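You operate a simulated robot arm through the tools that you are given. There is no shell and no other tool.

The job below is to be done with a simulated two-armed robot. You get a single attempt, and the scene is never put back.

JOB
Put the steel cup in the left sink. Take the oval gold chocolate from the top of the wall bench and leave it on the teal bar there. Stack the jar that says "Caramel" from the top of the wall bench on top of the jar marked "Mint". Take the square sweet on the top of the wall bench and put it away on the top of the narrow bench. Put the tall sweet on the counter beside the cool well. Press the five button three times. Fetch the white puck and set it on the top of the side shelf. Pick up the white ladle with one hand, pass it to the other hand and put it on the open stretch of the belt. Pull the left packing drawer open. Any order will do.

The check looks at the end state, three seconds after you hand in, the way a careful person would. Anything else that was tipped, shoved, dropped, spilled or broken makes it a failure.

ROBOT AND FRAMES
Two 7-joint arms with two-finger parallel grippers on one trunk, on a base that drives. Base frame: it is fixed to the floor where the robot stands at the start and does not move with it; the origin is under the middle of the robot, x ahead of it, y to its left, z up. Lengths are in m, angles in degrees, forces in N, time in s.
The left shoulder is at the start at [0.02, 0.113, 1.172], the right one opposite. With the tool pointing down near the work surface each hand reaches from about 0.22 to 0.6 m from the robot's upright axis, wherever it stands, measured 20 degrees to its own side. Places, roughly: counter beside the cool well [-1.5, -3.9, 0.9]; five button [-0.7, -2, 0.9]; jar [1, -0.25, 0.75]; left packing drawer [-2.1, -0.5, 0.8]; left sink [-1.2, -0.2, 0.7]; open stretch of the belt [-5, 0.3, 1]; oval gold chocolate (4x3x2 cm) [0.7, -0.2, 0.8]; square sweet (3x3x2 cm) [1.5, -0.6, 0.8]; steel cup (6x6x6 cm) [0.5, 0, 0.8]; tall sweet (3x3x3 cm) [1.8, -1.6, 0.8]; teal bar [1.25, -0.5, 0.75]; top of the narrow bench [1.9, -1.7, 0.8]; top of the side shelf (26x30 cm) [-4.72, 1.92, 0.7]; white ladle (14x8x34 cm) [-1.9, 0.8, 0.9]; white puck [-1.25, -1.75, 1]. Payload 1.57 kg a hand.
The tool frame of a hand sits at the grasp point between the pads (the TCP): z along the fingers, y along the line on which they close. The tips reach 0.03 m beyond it. Largest opening 0.08 m; finger width 0.017, thickness 0.012; the body of the gripper, 0.04 by 0.082 m, starts 0.08 m behind the TCP.
Orientation is that of the tool frame in the base frame, as a unit quaternion [x, y, z, w]. With the fingers straight down and closing along the base's y, the tool's x points along the base's -x, its y along +y and its z along -z.

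CONTROLS
- The arms move only by the tool arm_command. It takes "left_steps", "right_steps" or both (then of equal length, played together; a hand with none holds still); each is a list of rows, each an object of numbers (a shift or turn left out is 0, a gripper value left out holds the last): "tx", "ty", "tz": the shift along the tool's x, y, z in m; "wx", "wy", "wz": the turn, a rotation vector about the tool's x, y, z in degrees; "jaw": the closure, from 0 (fully open) to 1 (shut). In form: [{"tx": .., "ty": .., "tz": .., "wx": .., "wy": .., "wz": .., "jaw": ..}, ...]. A call has 1 to 20 rows; each row shifts and turns the commanded pose from where the row before left it, along the tool's axes as they then stand. Each row takes 0.2 s and may step no farther than 0.05 m and 8.6 degrees from the row before; otherwise, or with a gripper value out of range, the whole call is refused. Where a pose cannot be reached the arm comes as near as it can. A force on the tool above 40 N (or 10 N above the force at the start of the call, whichever is more), or a blocked arm, ends the call early, and 0.2 s more pass. Each finger travels about 0.045 m/s and halts on what it meets, pressing with about 43 N; the grip force reading is that of the motor and also rises with nothing between the fingers. The clock runs only during rows and for 0.2 s after the last one: add rows that do not move to give the fingers time. The reply holds the time, the measured pose of the TCP, the force on the tool along the base axes, the opening and the grip force, in the units named above and with some noise, with the torque about the TCP (base axes, N m) and any sound that the robot's microphone picked up.
- Cameras (640 x 400 px; columns grow to the right, rows downward): "scene" is now at [0.0981, -0.008, 1.3007]; the picture's right is [-0.08, -1.00, 0.00], its down [-0.55, 0.04, -0.83] and it looks along [0.83, -0.07, -0.55] (base axes); focal length 280 px, centre (320, 200). "left" rides on the left gripper at [0.072, 0.007, -0.122] in its tool frame; the picture's right is [-0.09, 1.00, 0.00], its down [-0.84, -0.08, -0.54] and it looks along [-0.54, -0.05, 0.84] (tool axes); focal length 238 px, centre (320, 200). "right" rides on the right gripper at [0.072, -0.007, -0.122] in its tool frame; the picture's right is [0.09, 1.00, 0.00], its down [-0.84, 0.08, -0.54] and it looks along [-0.54, 0.05, 0.84] (tool axes); focal length 238 px, centre (320, 200). There is no depth. A picture from a camera that has moved, and an enlarged one, comes with that camera's place and axes in the base frame and with its lens.
- get_image(camera): a new picture of that camera. The clock stands still meanwhile.
- lift_body(by): slides the trunk up (or, below 0, down) by that many m; the arms and the scene camera ride with it, the base frame stays. It gives what a move gives, with no picture.
- roll_base(legs): drives the robot by 1 to 6 legs, each [ahead, left, turn to the left] in m, m and degrees, along the robot's own axes; the way and the turn of a leg run together, so that a leg with both is an arc; at most 1.5 m and 180 degrees a leg. The arms and the cameras ride along, it lands a little off, and it stops where it bumps. It gives what a move gives.
- turn_head(pan, tilt): turns the head with the scene camera to pan (to the left, within 80 degrees either way) and tilt (down, from -29 to 69), counted from straight ahead of the robot. It gives what a move gives.
- inspect(camera, box): a new picture of the part [left, top, right, bottom] of that camera's present view, enlarged. The clock stands still meanwhile.
- sign_off(): hands the job in; it is judged then, once.

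Places have to be worked out from the pictures, the camera data and where the tool is seen. Open the grippers and draw the arms clear of the work before you hand the job in, unless the task says otherwise.

The tools are called after "Emit:" as a command line: name --argument value ..., lists and objects as JSON in quotes. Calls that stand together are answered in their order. arm_command: Moves the arms, as the interface text tells. Its arguments: {"type":"object","properties":{"left_steps":{"type":"array"},"right_steps":{"type":"array"}},"required":[]} The other tools are called the same way: lift_body (by) slides the trunk up or down; roll_base (legs) drives the base; turn_head (pan, tilt) turns the head that bears the scene camera; get_image (camera) takes a picture; inspect (camera, box) takes an enlarged picture of a part of a camera's view; sign_off () hands the job in.

At the start:

```text
t: 0.0
left_eef_pos: [0.4551, 0.0805, 1.1413]
left_tcp_rot: [-0.001, 1.0, 0.0, 0.0]
left_force: [0.0, -0.8, -0.4]
left_torque: [0.03, -0.01, 0.0]
left_finger_gap: 0.0802
left_finger_force: 0.1
right_eef_pos: [0.4447, -0.2532, 1.1532]
right_tcp_rot: [0.0, 1.0, 0.0, 0.0]
right_force: [-0.2, -0.3, -0.3]
right_torque: [0.0, -0.01, 0.0]
right_finger_gap: 0.0801
right_finger_force: 0.0
trunk travel left (down, up): [-0.225, 0.345]
robot x, y, heading: [0.0007, 0.0004, 0.0]
head pan, tilt: [-4.6, 33.5]
```

scene: 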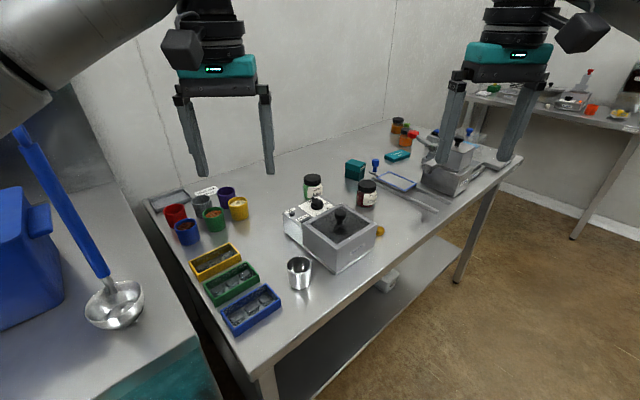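
right: 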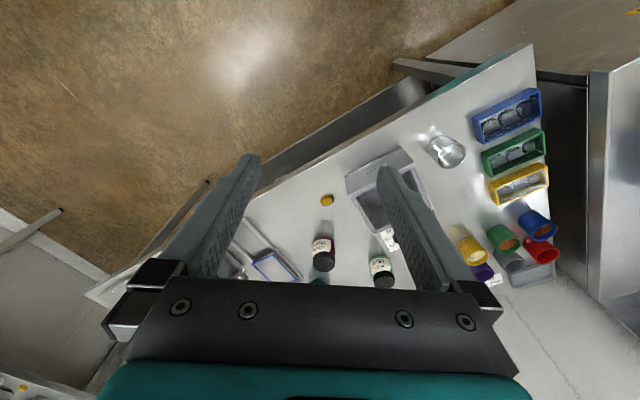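
left: 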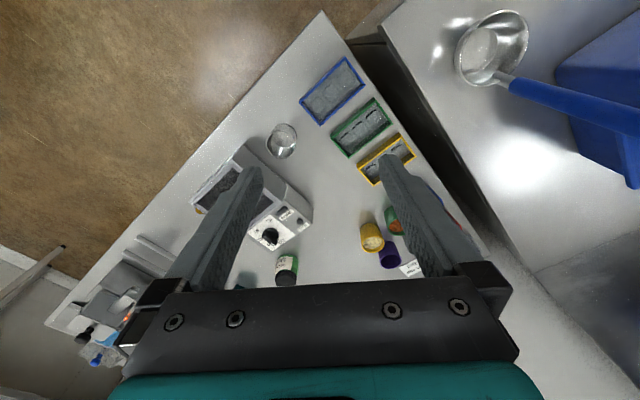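

I'll start by looking closely at the bench in front of me to find the objects.

Emit:
inspect --camera "scene" --box '[140, 160, 400, 340]'

Emit:
inspect --camera "scene" --box '[330, 100, 530, 240]'

Emit:
inspect --camera "scene" --box '[460, 50, 640, 160]'

```text
2.22 times, centred on (270, 250) of scene
camera zoom: at [0.0981, -0.008, 1.3007], right [-0.08, -1.0, 0.0], down [-0.55, 0.04, -0.83], along [0.83, -0.07, -0.55], focal length 623 px, centre (431, 89)
```

zoom: 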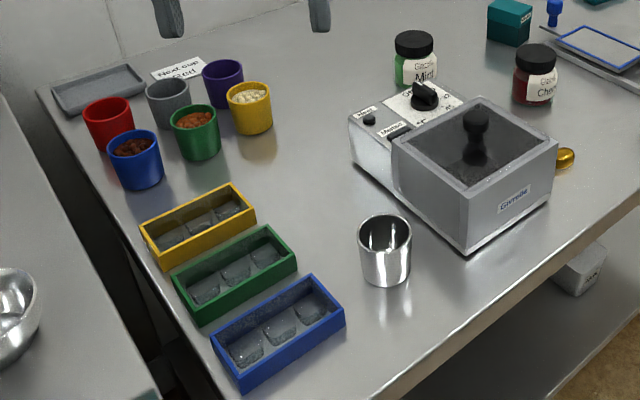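

```text
2.86 times, centred on (430, 170) of scene
camera zoom: at [0.0981, -0.008, 1.3007], right [-0.08, -1.0, 0.0], down [-0.55, 0.04, -0.83], along [0.83, -0.07, -0.55], focal length 801 px, centre (6, 286)
```

zoom: 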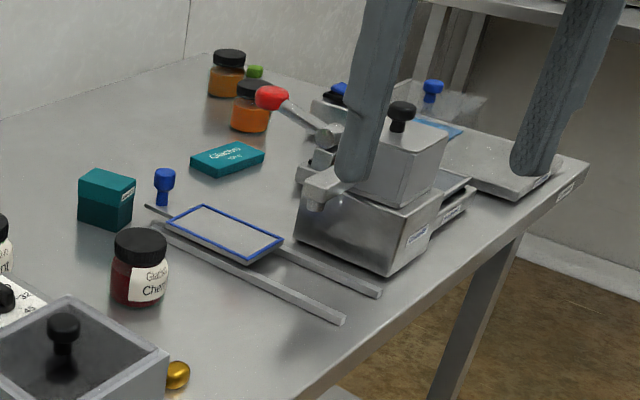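

```text
3.56 times, centred on (550, 105) of scene
camera zoom: at [0.0981, -0.008, 1.3007], right [-0.08, -1.0, 0.0], down [-0.55, 0.04, -0.83], along [0.83, -0.07, -0.55], focal length 997 px, centre (-498, 538)
```

zoom: 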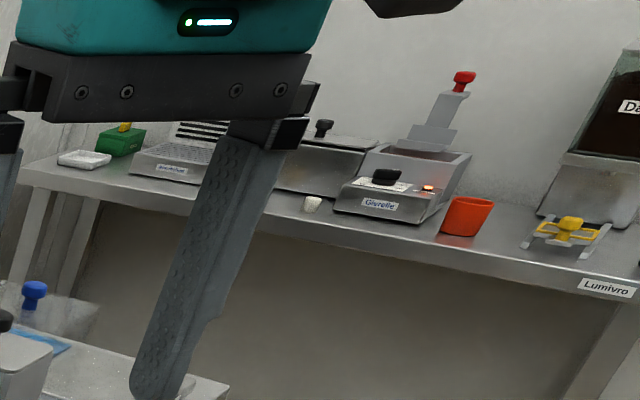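

The bench ahead is the wall bench: cup, gold chocolate, jars and teal bar are all visible. I'll survey the rest of the room with the head before moving.

Emit:
turn_head --pan 75 --tilt 25

Emit:
get_image --camera "scene"

Emit:
turn_head --pan -75 --tilt 15

Emit:
get_image --camera "scene"

Emit:
turn_head --pan -40 --tilt 15

Emit:
get_image --camera "scene"

```text
t: 1.5
left_eef_pos: [0.4557, 0.0808, 1.1408]
left_tcp_rot: [0.0, 1.0, 0.0, 0.001]
left_force: [0.3, 0.4, 0.2]
left_torque: [-0.01, 0.0, 0.01]
left_finger_gap: 0.0797
left_finger_force: 0.1
right_eef_pos: [0.4457, -0.2522, 1.1525]
right_tcp_rot: [0.0, 1.0, -0.001, 0.0]
right_force: [0.4, 0.2, -0.4]
right_torque: [0.01, 0.01, 0.0]
right_finger_gap: 0.0802
right_finger_force: 0.0
trunk travel left (down, up): [-0.225, 0.345]
robot x, y, heading: [-0.0015, 0.0025, -0.1]
head pan, tilt: [75.0, 25.0]
```

```text
taken
camera scene: at [0.0334, 0.0881, 1.3141], right [0.97, -0.26, 0.0], down [-0.11, -0.41, -0.91], along [0.24, 0.88, -0.42], focal length 280 px, centre (320, 200)
```

scene: 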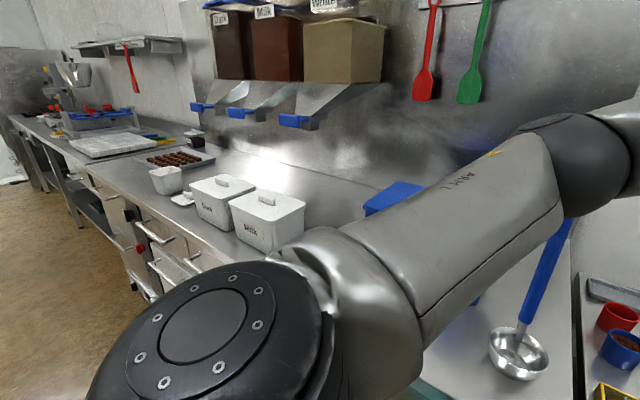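

```text
t: 3.9
left_eef_pos: [0.4563, 0.0807, 1.1409]
left_tcp_rot: [-0.001, 1.0, 0.0, -0.001]
left_force: [-0.2, -0.1, 0.0]
left_torque: [0.0, -0.05, -0.01]
left_finger_gap: 0.0801
left_finger_force: 0.0
right_eef_pos: [0.4454, -0.2527, 1.152]
right_tcp_rot: [0.0, 1.0, -0.001, 0.001]
right_force: [0.6, 0.1, -0.6]
right_torque: [-0.01, -0.03, 0.02]
right_finger_gap: 0.0799
right_finger_force: 0.0
trunk travel left (down, up): [-0.225, 0.345]
robot x, y, heading: [0.0023, -0.0018, -0.0]
head pan, tilt: [-75.0, 15.0]
```

```text
taken
camera scene: at [0.0337, -0.0911, 1.3304], right [-0.97, -0.26, 0.0], down [-0.07, 0.25, -0.97], along [0.25, -0.93, -0.26], focal length 280 px, centre (320, 200)
```

scene: 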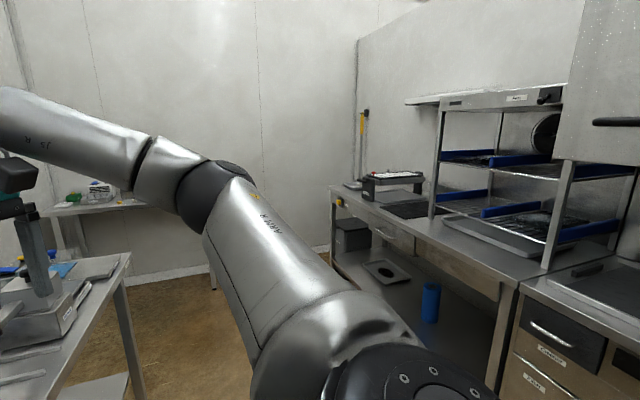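

```text
t: 4.9
left_eef_pos: [0.4553, 0.0801, 1.1406]
left_tcp_rot: [0.0, 1.0, 0.0, -0.001]
left_force: [0.1, -0.6, -0.2]
left_torque: [0.01, 0.02, 0.03]
left_finger_gap: 0.0801
left_finger_force: 0.0
right_eef_pos: [0.4454, -0.2525, 1.1522]
right_tcp_rot: [0.0, 1.0, 0.0, 0.0]
right_force: [0.6, 0.3, -0.2]
right_torque: [0.03, -0.01, 0.01]
right_finger_gap: 0.08
right_finger_force: 0.0
trunk travel left (down, up): [-0.225, 0.345]
robot x, y, heading: [-0.0008, -0.0016, -0.0]
head pan, tilt: [-40.0, 15.0]
```

```text
taken
camera scene: at [0.081, -0.061, 1.3304], right [-0.64, -0.77, 0.0], down [-0.2, 0.17, -0.97], along [0.74, -0.62, -0.26], focal length 280 px, centre (320, 200)
```

scene: 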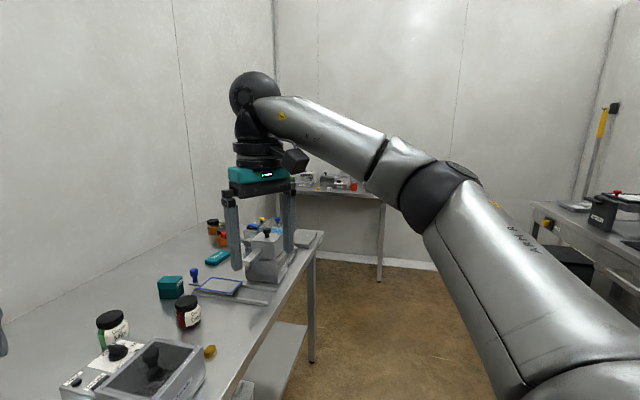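

Bench edges run about −52° in the base frame; most other stations are behind me. I'll turn the base in place to the right (arms are at z≈1.14, above everything near) and survey.

Emit:
roll_base --legs '[[0, 0, -90]]'

Emit:
turn_head --pan 0 --tilt 20

Emit:
get_image --camera "scene"

Emit:
turn_head --pan -70 --tilt 20

Emit:
get_image --camera "scene"

```text
t: 9.1
left_eef_pos: [0.0783, -0.4554, 1.1402]
left_tcp_rot: [0.708, 0.706, 0.001, 0.0]
left_force: [-0.5, -0.1, -0.1]
left_torque: [0.01, -0.03, -0.01]
left_finger_gap: 0.0798
left_finger_force: 0.1
right_eef_pos: [-0.2557, -0.445, 1.1519]
right_tcp_rot: [0.709, 0.705, 0.001, 0.0]
right_force: [-0.4, 0.2, -0.2]
right_torque: [0.01, 0.02, -0.01]
right_finger_gap: 0.0801
right_finger_force: 0.0
trunk travel left (down, up): [-0.225, 0.345]
robot x, y, heading: [0.0006, 0.0028, -90.4]
head pan, tilt: [-40.0, 15.0]
```

```text
t: 10.2
left_eef_pos: [0.0777, -0.4566, 1.1399]
left_tcp_rot: [0.708, 0.706, 0.0, 0.0]
left_force: [-0.5, 0.7, -0.2]
left_torque: [0.04, -0.01, -0.02]
left_finger_gap: 0.0799
left_finger_force: 0.1
right_eef_pos: [-0.2559, -0.4451, 1.1528]
right_tcp_rot: [0.709, 0.705, 0.0, 0.0]
right_force: [-0.1, 1.0, 0.3]
right_torque: [0.01, 0.03, -0.04]
right_finger_gap: 0.0801
right_finger_force: 0.1
trunk travel left (down, up): [-0.225, 0.345]
robot x, y, heading: [-0.0001, -0.0019, -90.3]
head pan, tilt: [0.0, 20.0]
```

```text
taken
camera scene: at [-0.0011, -0.104, 1.3222], right [-1.0, 0.01, 0.0], down [0.0, 0.34, -0.94], along [-0.01, -0.94, -0.34], focal length 280 px, centre (320, 200)
```

scene: 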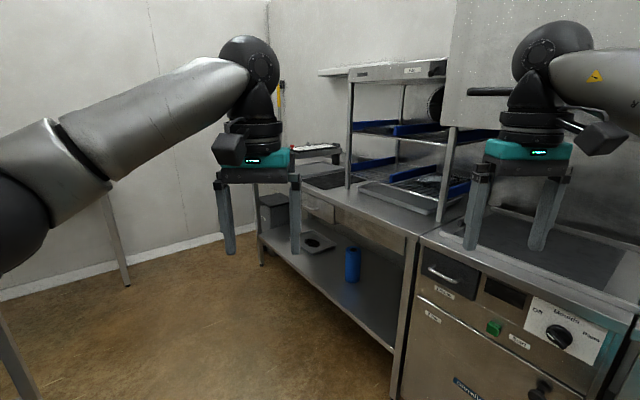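

```text
t: 11.6
left_eef_pos: [0.0792, -0.4559, 1.1403]
left_tcp_rot: [0.709, 0.706, 0.001, 0.0]
left_force: [-0.1, 0.1, -0.5]
left_torque: [0.02, 0.0, -0.01]
left_finger_gap: 0.0799
left_finger_force: 0.1
right_eef_pos: [-0.2551, -0.4448, 1.1524]
right_tcp_rot: [0.709, 0.705, 0.0, 0.0]
right_force: [0.6, -0.7, -0.5]
right_torque: [-0.02, -0.03, 0.05]
right_finger_gap: 0.0801
right_finger_force: 0.1
trunk travel left (down, up): [-0.225, 0.345]
robot x, y, heading: [-0.0009, -0.0006, -90.3]
head pan, tilt: [-70.0, 20.0]
```

```text
taken
camera scene: at [-0.0882, -0.0424, 1.3222], right [-0.34, 0.94, 0.0], down [0.32, 0.12, -0.94], along [-0.88, -0.32, -0.34], focal length 280 px, centre (320, 200)
```

scene: 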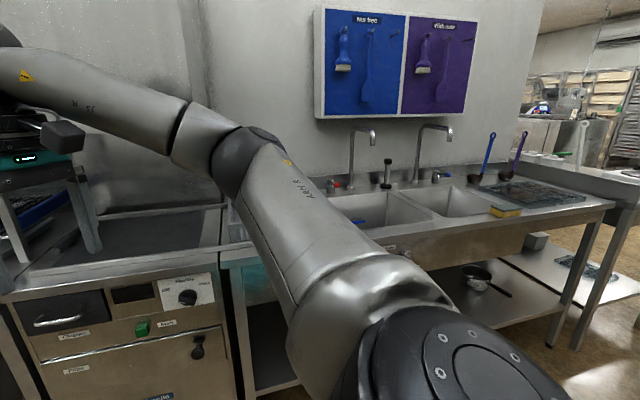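

The two sinks are here; the left basin is near [-1.2,-0.2]. I continue turning to survey the rest.

Emit:
roll_base --legs '[[0, 0, -90]]'

Emit:
turn_head --pan 0 --tilt 20

Emit:
get_image --camera "scene"

Emit:
turn_head --pan -70 --tilt 20

Emit:
get_image --camera "scene"

Emit:
turn_head --pan 70 --tilt 20

Emit:
get_image --camera "scene"

```text
t: 15.8
left_eef_pos: [-0.4553, -0.0826, 1.1412]
left_tcp_rot: [1.0, 0.003, 0.001, -0.001]
left_force: [-0.2, -0.9, -0.2]
left_torque: [-0.02, -0.04, -0.01]
left_finger_gap: 0.0803
left_finger_force: 0.1
right_eef_pos: [-0.4466, 0.2513, 1.1524]
right_tcp_rot: [1.0, 0.003, 0.0, 0.001]
right_force: [0.3, -0.1, 0.0]
right_torque: [0.0, 0.01, 0.05]
right_finger_gap: 0.08
right_finger_force: 0.0
trunk travel left (down, up): [-0.225, 0.345]
robot x, y, heading: [-0.0005, -0.0013, -179.7]
head pan, tilt: [-70.0, 20.0]
```

```text
t: 17.2
left_eef_pos: [-0.4567, -0.0825, 1.1412]
left_tcp_rot: [1.0, 0.002, 0.0, 0.0]
left_force: [0.7, -0.3, 0.0]
left_torque: [0.0, 0.01, -0.01]
left_finger_gap: 0.0799
left_finger_force: 0.0
right_eef_pos: [-0.4468, 0.2505, 1.1531]
right_tcp_rot: [1.0, 0.002, 0.0, 0.0]
right_force: [0.0, 0.3, -0.4]
right_torque: [0.01, -0.01, 0.0]
right_finger_gap: 0.08
right_finger_force: 0.0
trunk travel left (down, up): [-0.225, 0.345]
robot x, y, heading: [0.0038, -0.0005, -179.7]
head pan, tilt: [0.0, 20.0]
```

```text
taken
camera scene: at [-0.1036, -0.0012, 1.3222], right [0.0, 1.0, 0.0], down [0.34, 0.0, -0.94], along [-0.94, 0.0, -0.34], focal length 280 px, centre (320, 200)
```

scene: 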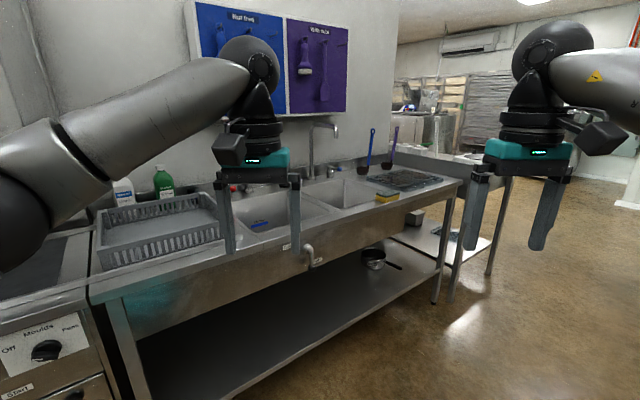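

```text
t: 18.6
left_eef_pos: [-0.4562, -0.0828, 1.14]
left_tcp_rot: [1.0, 0.003, 0.0, 0.0]
left_force: [-0.6, 1.1, -0.6]
left_torque: [0.0, 0.0, -0.02]
left_finger_gap: 0.08
left_finger_force: 0.1
right_eef_pos: [-0.4463, 0.2511, 1.1528]
right_tcp_rot: [1.0, 0.001, 0.0, 0.0]
right_force: [-0.9, 0.0, 0.5]
right_torque: [-0.01, -0.03, 0.02]
right_finger_gap: 0.0802
right_finger_force: 0.1
trunk travel left (down, up): [-0.225, 0.345]
robot x, y, heading: [-0.0055, 0.0011, -179.7]
head pan, tilt: [-70.0, 20.0]
```

```text
taken
camera scene: at [-0.0428, 0.0864, 1.3222], right [0.94, 0.35, 0.0], down [0.12, -0.32, -0.94], along [-0.33, 0.88, -0.34], focal length 280 px, centre (320, 200)
```

scene: 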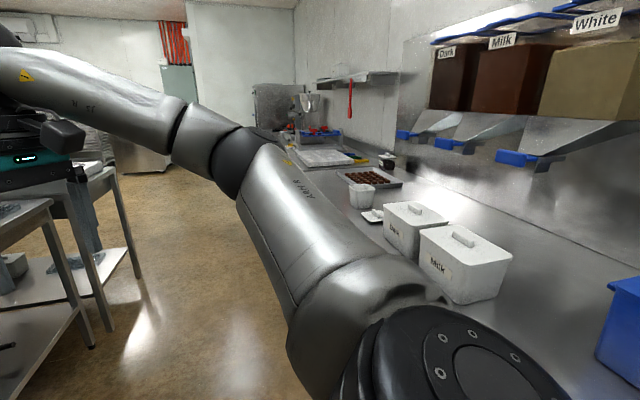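

```text
t: 20.9
left_eef_pos: [-0.4549, -0.0827, 1.1397]
left_tcp_rot: [1.0, 0.002, 0.0, 0.0]
left_force: [0.5, -0.1, -0.2]
left_torque: [-0.02, 0.0, 0.01]
left_finger_gap: 0.08
left_finger_force: 0.0
right_eef_pos: [-0.4467, 0.2512, 1.1515]
right_tcp_rot: [1.0, 0.002, 0.0, 0.0]
right_force: [-0.4, -0.6, 0.6]
right_torque: [0.01, -0.01, -0.02]
right_finger_gap: 0.0802
right_finger_force: 0.0
trunk travel left (down, up): [-0.225, 0.345]
robot x, y, heading: [-0.0022, -0.004, -179.9]
head pan, tilt: [70.0, 20.0]
```

```text
taken
camera scene: at [-0.0421, -0.0885, 1.3222], right [-0.94, 0.34, 0.0], down [0.12, 0.32, -0.94], along [-0.32, -0.88, -0.34], focal length 280 px, centre (320, 200)
```

scene: 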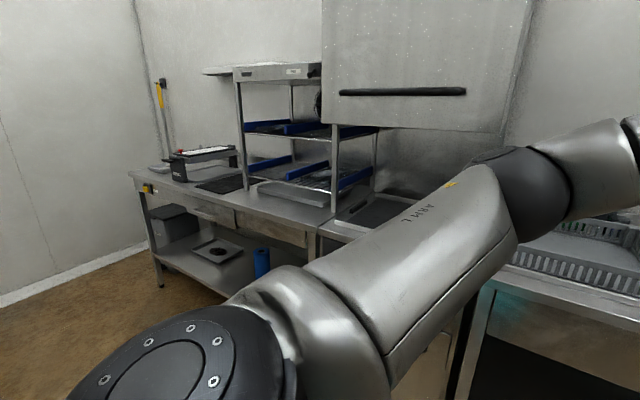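

Everything is mapped roughly: the sink row lies opposite the wall bench, and the packing/belt area is behind the sink wall. I'll go back to face the wall bench squarely and start there.

Emit:
roll_base --legs '[[0, 0, 110], [0, 0, 107.5]]'

Emit:
turn_head --pan 0 --tilt 45

Emit:
get_image --camera "scene"

Emit:
turn_head --pan -50 --tilt 45

Emit:
get_image --camera "scene"

Emit:
turn_head --pan 0 --tilt 69

Emit:
get_image --camera "scene"

```text
t: 30.4
left_eef_pos: [0.3126, 0.3409, 1.14]
left_tcp_rot: [-0.323, 0.947, 0.0, 0.001]
left_force: [0.1, -0.4, -0.3]
left_torque: [-0.03, -0.03, 0.02]
left_finger_gap: 0.0799
left_finger_force: 0.0
right_eef_pos: [0.5078, 0.0711, 1.1533]
right_tcp_rot: [-0.321, 0.947, 0.001, 0.001]
right_force: [0.4, 0.5, 0.2]
right_torque: [0.02, 0.0, -0.03]
right_finger_gap: 0.0803
right_finger_force: 0.2
trunk travel left (down, up): [-0.225, 0.345]
robot x, y, heading: [-0.0005, -0.0013, 37.6]
head pan, tilt: [70.0, 20.0]
```

```text
t: 31.8
left_eef_pos: [0.3123, 0.341, 1.1404]
left_tcp_rot: [-0.322, 0.947, 0.0, 0.0]
left_force: [0.8, 0.0, 0.0]
left_torque: [0.0, -0.01, 0.0]
left_finger_gap: 0.0801
left_finger_force: 0.1
right_eef_pos: [0.5078, 0.0709, 1.1527]
right_tcp_rot: [-0.321, 0.947, -0.001, 0.0]
right_force: [-1.0, 0.1, 0.5]
right_torque: [0.0, 0.03, -0.01]
right_finger_gap: 0.08
right_finger_force: 0.0
trunk travel left (down, up): [-0.225, 0.345]
robot x, y, heading: [0.0009, 0.002, 37.6]
head pan, tilt: [0.0, 45.0]
```

```text
taken
camera scene: at [0.0719, 0.0547, 1.2836], right [0.61, -0.79, 0.0], down [-0.56, -0.43, -0.71], along [0.56, 0.43, -0.71], focal length 280 px, centre (320, 200)
```

scene: 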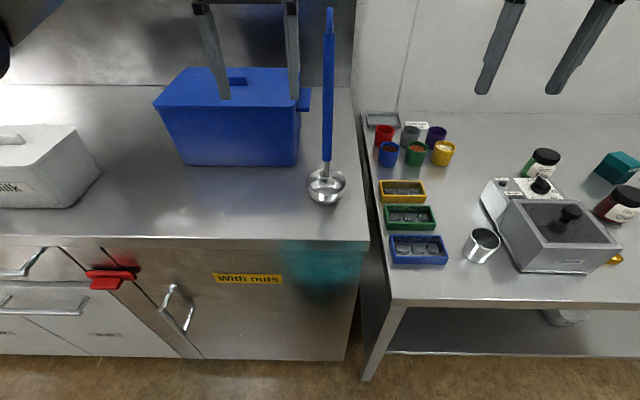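

```text
t: 32.9
left_eef_pos: [0.3128, 0.3418, 1.141]
left_tcp_rot: [-0.322, 0.947, 0.0, 0.0]
left_force: [0.7, -0.3, -0.4]
left_torque: [0.0, 0.02, -0.01]
left_finger_gap: 0.0796
left_finger_force: 0.0
right_eef_pos: [0.5072, 0.0704, 1.1532]
right_tcp_rot: [-0.322, 0.947, 0.0, 0.001]
right_force: [0.2, 0.1, -0.3]
right_torque: [-0.01, 0.01, 0.02]
right_finger_gap: 0.0803
right_finger_force: 0.0
trunk travel left (down, up): [-0.225, 0.345]
robot x, y, heading: [-0.0019, -0.0031, 37.5]
head pan, tilt: [-50.0, 45.0]
```

```text
taken
camera scene: at [0.0868, -0.0124, 1.2836], right [-0.22, -0.98, 0.0], down [-0.69, 0.15, -0.71], along [0.69, -0.15, -0.71], focal length 280 px, centre (320, 200)
```

scene: 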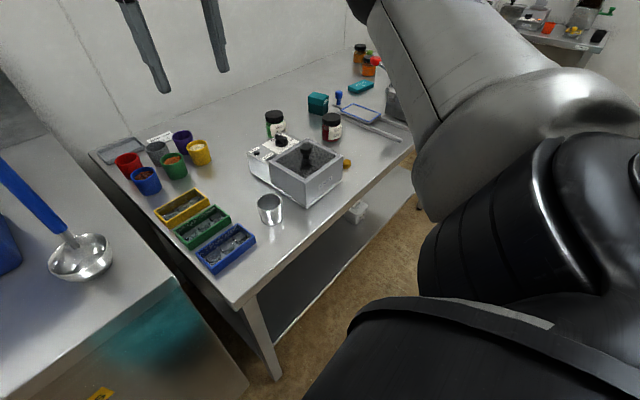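

```text
t: 34.1
left_eef_pos: [0.3143, 0.3403, 1.1406]
left_tcp_rot: [-0.322, 0.947, 0.0, 0.0]
left_force: [-0.3, 0.4, 0.4]
left_torque: [0.02, 0.02, 0.02]
left_finger_gap: 0.0798
left_finger_force: 0.1
right_eef_pos: [0.5076, 0.0708, 1.1522]
right_tcp_rot: [-0.321, 0.947, 0.0, 0.0]
right_force: [-0.4, 0.1, -0.5]
right_torque: [0.0, -0.01, 0.0]
right_finger_gap: 0.08
right_finger_force: 0.0
trunk travel left (down, up): [-0.225, 0.345]
robot x, y, heading: [0.002, 0.0019, 37.6]
head pan, tilt: [0.0, 68.8]
```

```text
taken
camera scene: at [0.0519, 0.0392, 1.2547], right [0.61, -0.79, 0.0], down [-0.74, -0.57, -0.36], along [0.29, 0.22, -0.93], focal length 280 px, centre (320, 200)
```

scene: 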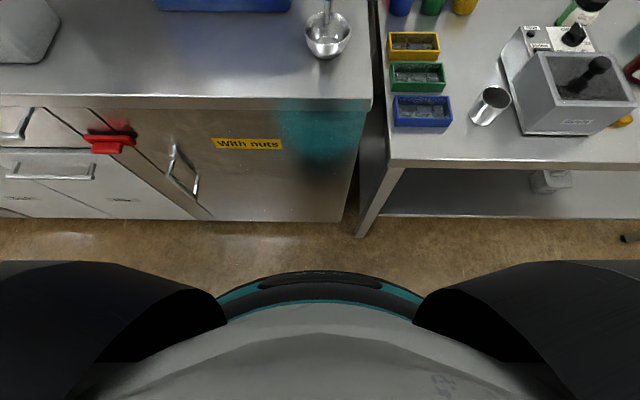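

Base radius looks ≈0.2 m and the bench front edge is about 0.34 m ahead, with shelf inset. I'll shift right along the bench to stand between the Mint and caramel jars, then close in a little.

Emit:
roll_base --legs '[[0, -0.95, 0], [0.09, 0, -0.8]]'

Emit:
turn_head --pan 0 --tilt 40

Emit:
get_image --camera "scene"

Emit:
get_image --camera "left"

Emit:
get_image --camera "right"

```text
t: 39.8
left_eef_pos: [0.9716, -0.3631, 1.1396]
left_tcp_rot: [-0.318, 0.948, 0.0, -0.001]
left_force: [0.7, -0.6, -0.8]
left_torque: [-0.03, 0.04, 0.02]
left_finger_gap: 0.0803
left_finger_force: 0.1
right_eef_pos: [1.1649, -0.6337, 1.1514]
right_tcp_rot: [-0.318, 0.948, -0.001, 0.0]
right_force: [-0.3, 0.2, -0.5]
right_torque: [-0.01, 0.05, -0.01]
right_finger_gap: 0.0799
right_finger_force: 0.0
trunk travel left (down, up): [-0.225, 0.345]
robot x, y, heading: [0.6567, -0.704, 37.3]
head pan, tilt: [0.0, 68.8]
```

```text
t: 40.8
left_eef_pos: [0.9691, -0.3615, 1.1411]
left_tcp_rot: [-0.319, 0.948, 0.0, 0.0]
left_force: [-0.6, -0.1, -0.4]
left_torque: [-0.01, 0.0, 0.01]
left_finger_gap: 0.08
left_finger_force: 0.0
right_eef_pos: [1.163, -0.6341, 1.1526]
right_tcp_rot: [-0.318, 0.948, 0.0, 0.001]
right_force: [-0.4, -0.3, -0.2]
right_torque: [-0.01, 0.02, 0.0]
right_finger_gap: 0.08
right_finger_force: 0.1
trunk travel left (down, up): [-0.225, 0.345]
robot x, y, heading: [0.6516, -0.704, 37.2]
head pan, tilt: [0.0, 40.0]
```

```text
taken
camera scene: at [0.7307, -0.6453, 1.2908], right [0.6, -0.8, 0.0], down [-0.51, -0.39, -0.77], along [0.61, 0.46, -0.64], focal length 280 px, centre (320, 200)
```

scene: 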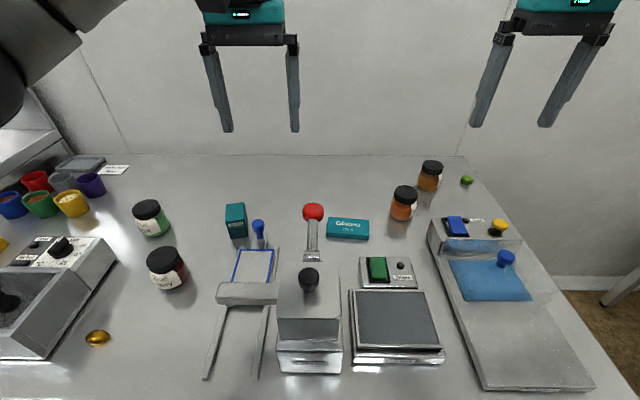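

```text
taken
camera left: at [0.91, -0.4012, 1.2616], right [-0.53, 0.85, 0.0], down [0.71, 0.44, 0.54], along [0.46, 0.29, -0.84], focal length 238 px, centre (320, 200)
```

left: 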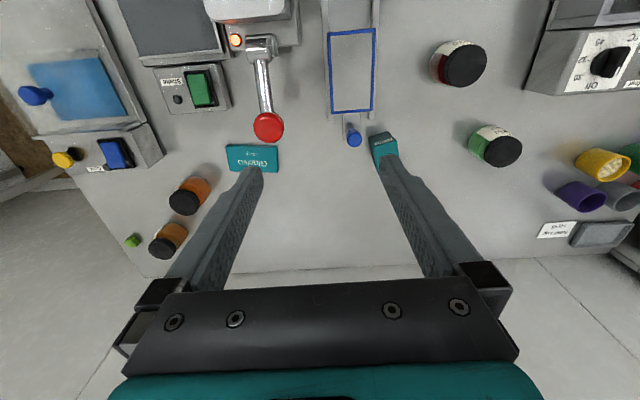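

```text
taken
camera right: at [1.11, -0.681, 1.2745], right [-0.67, 0.74, 0.0], down [0.62, 0.57, 0.54], along [0.4, 0.37, -0.84], focal length 238 px, centre (320, 200)
```

right: 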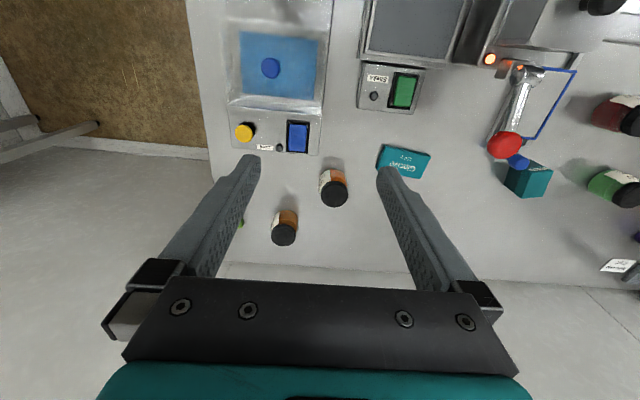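

Clear view now: chocolate at left-front, two jars, teal bar, two orange jars and a small green square sweet at the back. I'll read the labels.

Emit:
inspect --camera "scene" --box '[380, 140, 500, 235]'

Emit:
inspect --camera "scene" --box '[120, 180, 280, 300]'

Emit:
inspect --camera "right" --box '[220, 120, 380, 260]'

Emit:
inspect --camera "left" --box '[110, 130, 230, 270]'

```text
4.21 times, centred on (440, 188) of scene
camera zoom: at [0.7307, -0.6453, 1.2908], right [0.6, -0.8, 0.0], down [-0.51, -0.39, -0.77], along [0.61, 0.46, -0.64], focal length 1180 px, centre (-185, 253)
```

zoom: 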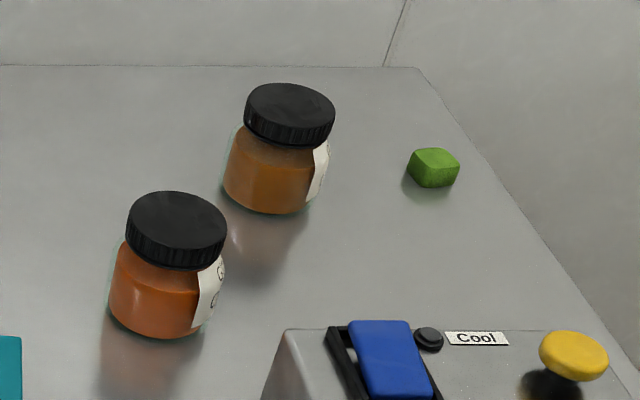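

```text
3.33 times, centred on (200, 240) of scene
camera zoom: at [0.7307, -0.6453, 1.2908], right [0.6, -0.8, 0.0], down [-0.51, -0.39, -0.77], along [0.61, 0.46, -0.64], focal length 934 px, centre (720, 67)
```

zoom: 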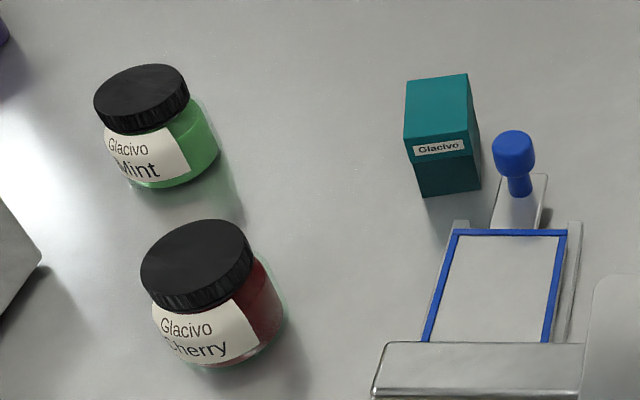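

```text
2.86 times, centred on (300, 190) of right
camera zoom: at [1.11, -0.681, 1.2745], right [-0.67, 0.74, 0.0], down [0.62, 0.57, 0.54], along [0.4, 0.37, -0.84], focal length 681 px, centre (377, 229)
```

zoom: 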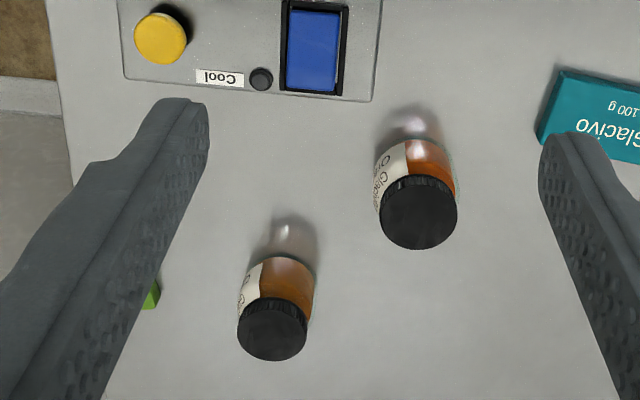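

```text
2.86 times, centred on (170, 200) of left
camera zoom: at [0.91, -0.4012, 1.2616], right [-0.53, 0.85, 0.0], down [0.71, 0.44, 0.54], along [0.46, 0.29, -0.84], focal length 681 px, centre (749, 200)
```

zoom: 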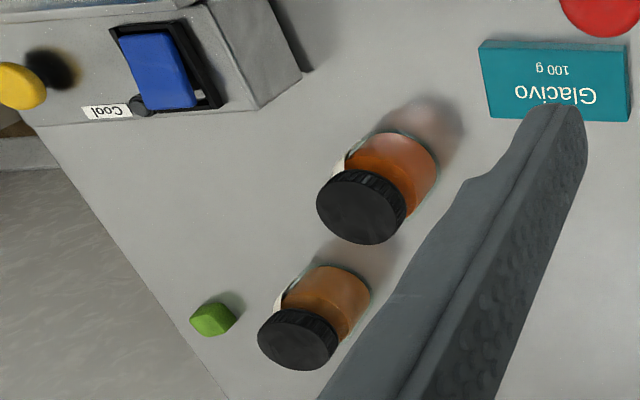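

The near orange jar and the rear one face right, so I'll read those labels later from further right. First the chocolate: I estimate it at [0.67,-0.175]; I move the left hand over it at height and look.

Emit:
arm_command --left_steps '[{"tx": 0.0156, "ty": 0.0412}, {"tx": 0.0156, "ty": 0.0412}, {"tx": 0.0156, "ty": 0.0412}, {"tx": 0.0156, "ty": 0.0412}, {"tx": 0.0156, "ty": 0.0412}, {"tx": 0.0156, "ty": 0.0412}, {"tx": 0.0156, "ty": 0.0412}, {"tx": 0.0156, "ty": 0.0412}, {}, {}]'

Emit:
get_image --camera "left"

Emit:
get_image --camera "scene"

```text
t: 43.0
left_eef_pos: [0.6723, -0.1756, 1.1394]
left_tcp_rot: [-0.319, 0.948, 0.0, 0.001]
left_force: [-0.5, -0.6, -0.4]
left_torque: [0.04, -0.01, 0.0]
left_finger_gap: 0.0801
left_finger_force: 0.0
right_eef_pos: [1.1642, -0.6346, 1.1512]
right_tcp_rot: [-0.318, 0.948, 0.0, 0.0]
right_force: [0.1, -0.3, 0.0]
right_torque: [-0.01, 0.0, 0.0]
right_finger_gap: 0.0798
right_finger_force: 0.1
trunk travel left (down, up): [-0.225, 0.345]
robot x, y, heading: [0.655, -0.7018, 37.4]
head pan, tilt: [0.0, 40.0]
```

```text
taken
camera left: at [0.6115, -0.2136, 1.2609], right [-0.53, 0.85, 0.0], down [0.71, 0.44, 0.54], along [0.46, 0.29, -0.84], focal length 238 px, centre (320, 200)
```

left: 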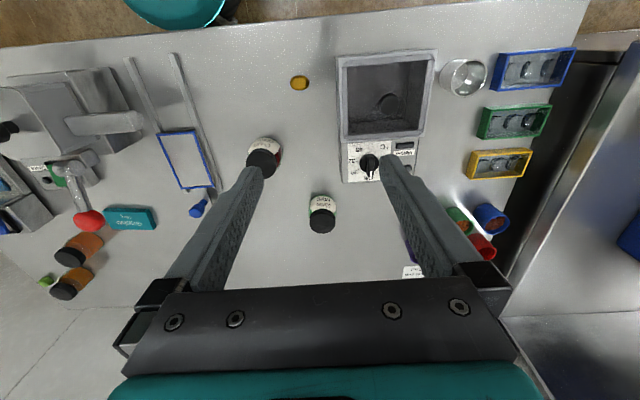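

```text
taken
camera scene: at [0.7306, -0.6452, 1.2908], right [0.6, -0.8, 0.0], down [-0.51, -0.39, -0.77], along [0.61, 0.46, -0.64], focal length 280 px, centre (320, 200)
```

scene: 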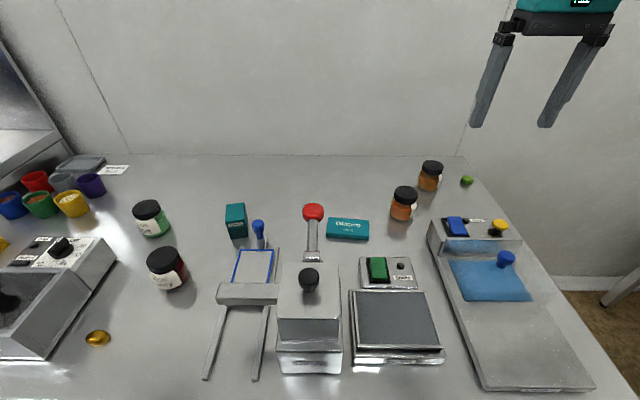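

Triangulating puts the chocolate at about [0.674,-0.215,0.81], so the bench top is ≈0.80. I'll descend over it, check the alignment with the wrist camera closer in.

Emit:
arm_command --left_steps '[{"tx": 0.0225, "ty": -0.032}, {"tz": 0.05}, {"tz": 0.05}, {"tz": 0.05}, {"tz": 0.05}, {}, {}]'

Emit:
get_image --camera "left"

Emit:
inspect --camera "scene" --box '[0, 220, 240, 390]'

```text
t: 44.5
left_eef_pos: [0.6734, -0.2148, 0.9428]
left_tcp_rot: [-0.318, 0.948, 0.0, -0.001]
left_force: [0.2, 0.6, -0.2]
left_torque: [0.0, -0.02, -0.01]
left_finger_gap: 0.0799
left_finger_force: 0.2
right_eef_pos: [1.165, -0.6338, 1.1527]
right_tcp_rot: [-0.318, 0.948, 0.0, -0.001]
right_force: [-0.4, -0.7, 1.2]
right_torque: [0.02, -0.01, 0.0]
right_finger_gap: 0.0799
right_finger_force: 0.0
trunk travel left (down, up): [-0.225, 0.345]
robot x, y, heading: [0.6524, -0.703, 37.2]
head pan, tilt: [0.0, 40.0]
```

```text
taken
camera left: at [0.6134, -0.2548, 1.0633], right [-0.53, 0.85, 0.0], down [0.71, 0.44, 0.54], along [0.46, 0.29, -0.84], focal length 238 px, centre (320, 200)
```

left: 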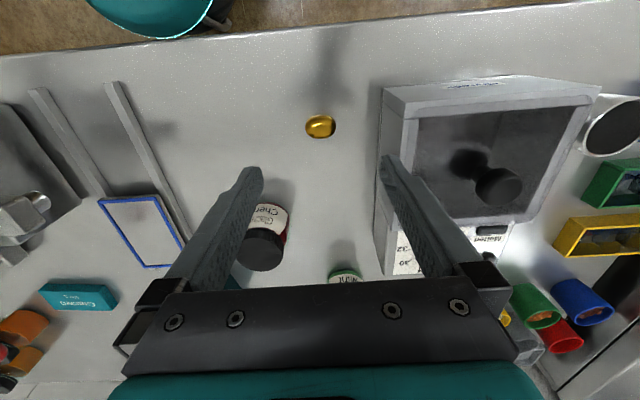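

```text
2.35 times, centred on (120, 305) of scene
camera zoom: at [0.7307, -0.6452, 1.2908], right [0.6, -0.8, 0.0], down [-0.51, -0.39, -0.77], along [0.61, 0.46, -0.64], focal length 660 px, centre (791, -47)
```

zoom: 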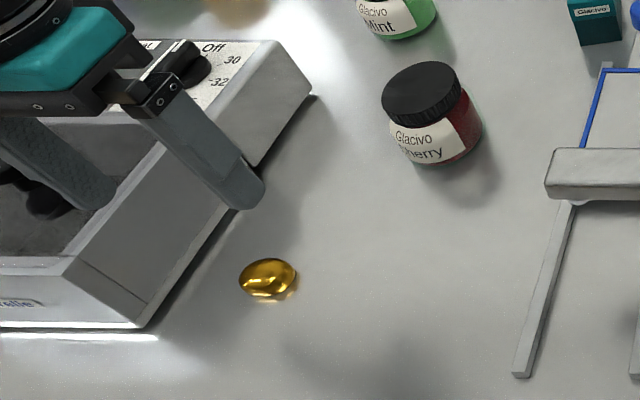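

The chocolate sits right under the left hand; the melter wall is about 7 cm to its left, so I narrow the jaw to ~5.6 cm and descend to just above the bench.

Emit:
arm_command --left_steps '[{"jaw": 0.3}, {"tz": 0.04}, {"tz": 0.04}, {"tz": 0.02}, {"tz": 0.005}, {}, {}]'

Emit:
get_image --camera "left"

Emit:
inspect --camera "scene" --box '[0, 220, 240, 390]'

```text
t: 46.1
left_eef_pos: [0.6725, -0.2159, 0.836]
left_tcp_rot: [-0.319, 0.948, 0.0, 0.0]
left_force: [0.5, -0.8, 0.6]
left_torque: [0.0, 0.01, 0.01]
left_finger_gap: 0.056
left_finger_force: 0.1
right_eef_pos: [1.1631, -0.6345, 1.1522]
right_tcp_rot: [-0.319, 0.948, 0.001, 0.001]
right_force: [0.4, 0.0, 0.2]
right_torque: [0.06, 0.02, 0.02]
right_finger_gap: 0.0802
right_finger_force: 0.1
trunk travel left (down, up): [-0.225, 0.345]
robot x, y, heading: [0.655, -0.7032, 36.9]
head pan, tilt: [0.0, 40.0]
```

```text
taken
camera left: at [0.6124, -0.2537, 0.9574], right [-0.53, 0.85, 0.0], down [0.71, 0.44, 0.54], along [0.46, 0.29, -0.84], focal length 238 px, centre (320, 200)
```

left: 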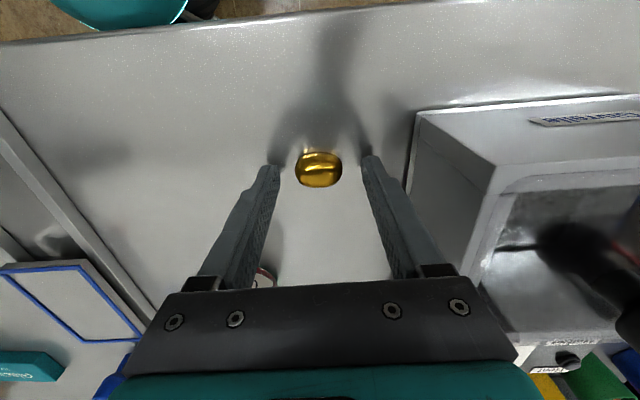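

```text
2.35 times, centred on (120, 305) of scene
camera zoom: at [0.7307, -0.6453, 1.2908], right [0.6, -0.8, 0.0], down [-0.51, -0.39, -0.77], along [0.61, 0.46, -0.64], focal length 660 px, centre (791, -47)
```

zoom: 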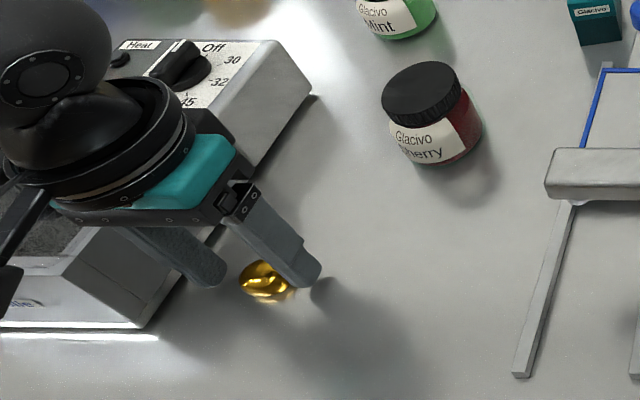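

Centred well between the pads. I lower a few mm, close, and lift.

Emit:
arm_command --left_steps '[{"tz": 0.003}, {"jaw": 1}, {}, {}, {}, {}]'

Emit:
get_image --camera "left"

```text
t: 47.5
left_eef_pos: [0.6722, -0.2154, 0.8334]
left_tcp_rot: [-0.319, 0.948, 0.0, 0.001]
left_force: [0.5, 0.2, 0.3]
left_torque: [0.01, 0.02, 0.01]
left_finger_gap: 0.0301
left_finger_force: 39.9
right_eef_pos: [1.1639, -0.6338, 1.153]
right_tcp_rot: [-0.319, 0.948, 0.001, 0.001]
right_force: [0.1, -0.2, -0.3]
right_torque: [0.0, 0.01, -0.01]
right_finger_gap: 0.0799
right_finger_force: 0.1
trunk travel left (down, up): [-0.225, 0.345]
robot x, y, heading: [0.6554, -0.7019, 37.0]
head pan, tilt: [0.0, 40.0]
```

```text
taken
camera left: at [0.6126, -0.2537, 0.9539], right [-0.53, 0.85, 0.0], down [0.71, 0.44, 0.54], along [0.46, 0.29, -0.84], focal length 238 px, centre (320, 200)
```

left: 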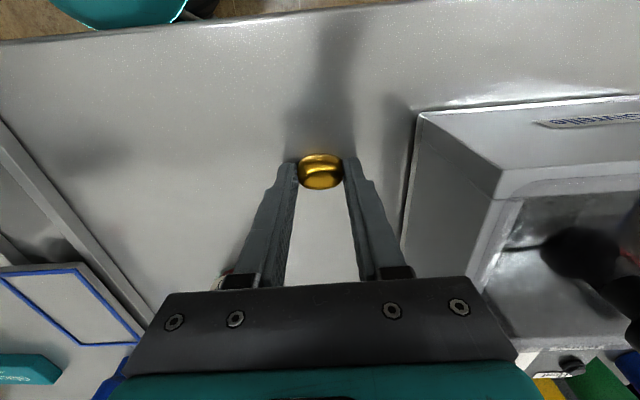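

Gripped (gap 3.0 cm). I'll lift, carry over to the teal bar (estimated [1.14,-0.417], top ≈0.82) high over the red lever, and check from above.

Emit:
arm_command --left_steps '[{"tz": -0.02}, {"tz": -0.05}, {"tz": -0.05}, {"tz": -0.05}, {"tz": -0.05}, {"tz": -0.05}, {}]'

Emit:
arm_command --left_steps '[{"tx": -0.02314, "ty": -0.0404}, {"tx": -0.02314, "ty": -0.0404}, {"tx": -0.02314, "ty": -0.0404}, {"tx": -0.02314, "ty": -0.0404}, {"tx": -0.02314, "ty": -0.0404}, {"tx": -0.02314, "ty": -0.0404}, {"tx": -0.02314, "ty": -0.0404}, {"tx": -0.02314, "ty": -0.0404}, {"tx": -0.02314, "ty": -0.0404}, {"tx": -0.02314, "ty": -0.0404}, {"tx": -0.02314, "ty": -0.0404}, {}, {}]'

Emit:
get_image --camera "left"

Emit:
get_image --camera "scene"

```text
t: 49.1
left_eef_pos: [0.6706, -0.2162, 1.1015]
left_tcp_rot: [-0.318, 0.948, -0.001, -0.003]
left_force: [-1.0, 0.0, 1.4]
left_torque: [0.02, -0.02, -0.02]
left_finger_gap: 0.0298
left_finger_force: 39.8
right_eef_pos: [1.1632, -0.6348, 1.153]
right_tcp_rot: [-0.318, 0.948, 0.0, 0.002]
right_force: [0.2, -0.8, 0.7]
right_torque: [0.05, -0.02, 0.0]
right_finger_gap: 0.08
right_finger_force: 0.0
trunk travel left (down, up): [-0.225, 0.345]
robot x, y, heading: [0.6566, -0.7016, 36.9]
head pan, tilt: [0.0, 40.0]
```

```text
t: 52.0
left_eef_pos: [1.0917, -0.4096, 1.0956]
left_tcp_rot: [-0.319, 0.948, 0.0, 0.001]
left_force: [-0.1, -0.4, 0.0]
left_torque: [0.01, 0.02, 0.01]
left_finger_gap: 0.0302
left_finger_force: 39.2
left hand out of reach, approached as far as the arm can: row 10, 11
right_eef_pos: [1.1628, -0.6339, 1.1527]
right_tcp_rot: [-0.318, 0.948, 0.0, -0.001]
right_force: [0.6, 0.6, 0.9]
right_torque: [-0.01, -0.01, 0.0]
right_finger_gap: 0.0802
right_finger_force: 0.2
trunk travel left (down, up): [-0.225, 0.345]
robot x, y, heading: [0.6563, -0.6986, 37.1]
head pan, tilt: [0.0, 40.0]
```

```text
taken
camera left: at [1.0317, -0.4478, 1.2162], right [-0.53, 0.85, 0.0], down [0.71, 0.44, 0.54], along [0.46, 0.29, -0.84], focal length 238 px, centre (320, 200)
```

left: 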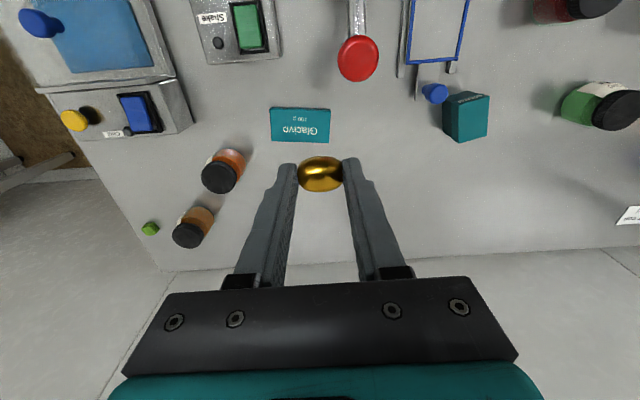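

```text
taken
camera scene: at [0.7307, -0.6454, 1.2908], right [0.6, -0.8, 0.0], down [-0.51, -0.39, -0.77], along [0.61, 0.46, -0.64], focal length 280 px, centre (320, 200)
```

scene: 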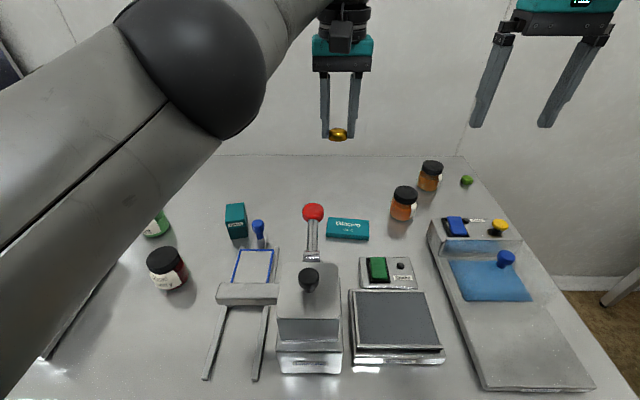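

The bar is at [1.14,-0.416]; slightly out of reach from here. I'll look down to see how much closer the base can go to the bench shelf.

Emit:
turn_head --pan -30 --tilt 69

Emit:
get_image --camera "scene"

```text
t: 52.9
left_eef_pos: [1.092, -0.4094, 1.0954]
left_tcp_rot: [-0.318, 0.948, 0.0, 0.0]
left_force: [-0.1, 0.1, 0.2]
left_torque: [0.0, -0.02, 0.0]
left_finger_gap: 0.0296
left_finger_force: 39.0
right_eef_pos: [1.1633, -0.6347, 1.1519]
right_tcp_rot: [-0.319, 0.948, 0.0, 0.0]
right_force: [-0.2, 0.2, -0.9]
right_torque: [0.0, 0.0, 0.02]
right_finger_gap: 0.08
right_finger_force: 0.0
trunk travel left (down, up): [-0.225, 0.345]
robot x, y, heading: [0.6547, -0.7022, 37.3]
head pan, tilt: [-30.0, 68.8]
```

```text
taken
camera scene: at [0.7184, -0.6896, 1.2547], right [0.12, -0.99, 0.0], down [-0.92, -0.12, -0.36], along [0.36, 0.05, -0.93], focal length 280 px, centre (320, 200)
```

scene: 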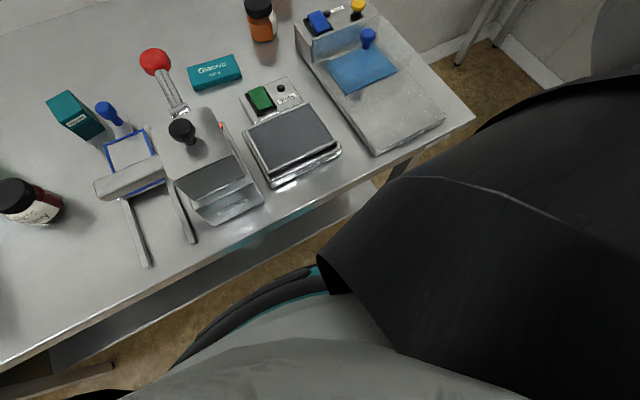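

There is roughly 8–10 cm of floor between base and shelf, so I advance 4.5 cm and shift 12 cm right.

Emit:
roll_base --legs '[[0.045, -0.12, 0]]'

Emit:
turn_head --pan 0 --tilt 40

Emit:
get_image --camera "left"

Emit:
get_image --camera "scene"

```text
t: 54.2
left_eef_pos: [1.2015, -0.4769, 1.0947]
left_tcp_rot: [-0.319, 0.948, 0.002, 0.0]
left_force: [-0.1, -0.6, 0.2]
left_torque: [-0.01, 0.05, -0.04]
left_finger_gap: 0.03
left_finger_force: 39.4
right_eef_pos: [1.2739, -0.7032, 1.1511]
right_tcp_rot: [-0.318, 0.948, 0.0, 0.001]
right_force: [0.3, -0.9, 0.3]
right_torque: [0.0, 0.04, 0.02]
right_finger_gap: 0.08
right_finger_force: 0.0
trunk travel left (down, up): [-0.225, 0.345]
robot x, y, heading: [0.7611, -0.7724, 36.8]
head pan, tilt: [-30.0, 68.8]
```

```text
t: 55.1
left_eef_pos: [1.2006, -0.4764, 1.0968]
left_tcp_rot: [-0.319, 0.948, 0.001, 0.001]
left_force: [0.0, 0.3, 0.0]
left_torque: [0.04, 0.01, -0.02]
left_finger_gap: 0.0299
left_finger_force: 39.0
right_eef_pos: [1.2719, -0.7024, 1.1528]
right_tcp_rot: [-0.318, 0.948, 0.0, 0.0]
right_force: [0.4, 0.2, -0.6]
right_torque: [0.0, 0.01, 0.02]
right_finger_gap: 0.0798
right_finger_force: 0.1
trunk travel left (down, up): [-0.225, 0.345]
robot x, y, heading: [0.7609, -0.7697, 37.0]
head pan, tilt: [0.0, 40.0]
```

```text
taken
camera left: at [1.1409, -0.5156, 1.2162], right [-0.53, 0.85, 0.0], down [0.71, 0.44, 0.54], along [0.46, 0.29, -0.84], focal length 238 px, centre (320, 200)
```

left: 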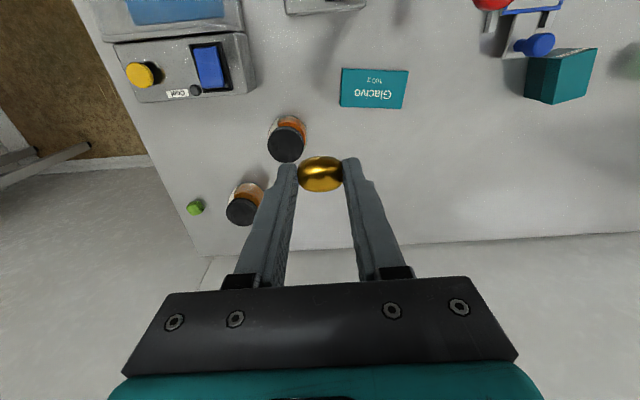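

```text
taken
camera scene: at [0.8398, -0.7132, 1.2908], right [0.6, -0.8, 0.0], down [-0.51, -0.39, -0.77], along [0.61, 0.46, -0.64], focal length 280 px, centre (320, 200)
```

scene: 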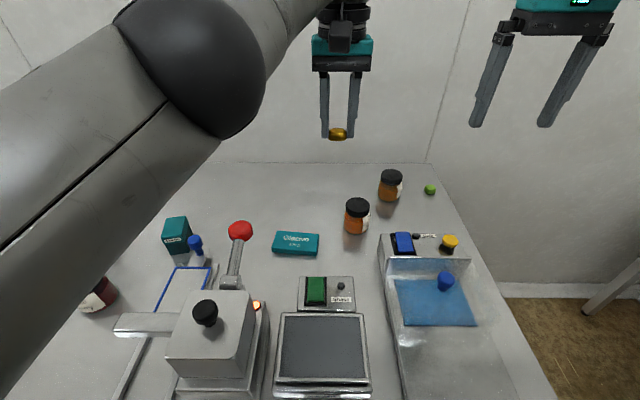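

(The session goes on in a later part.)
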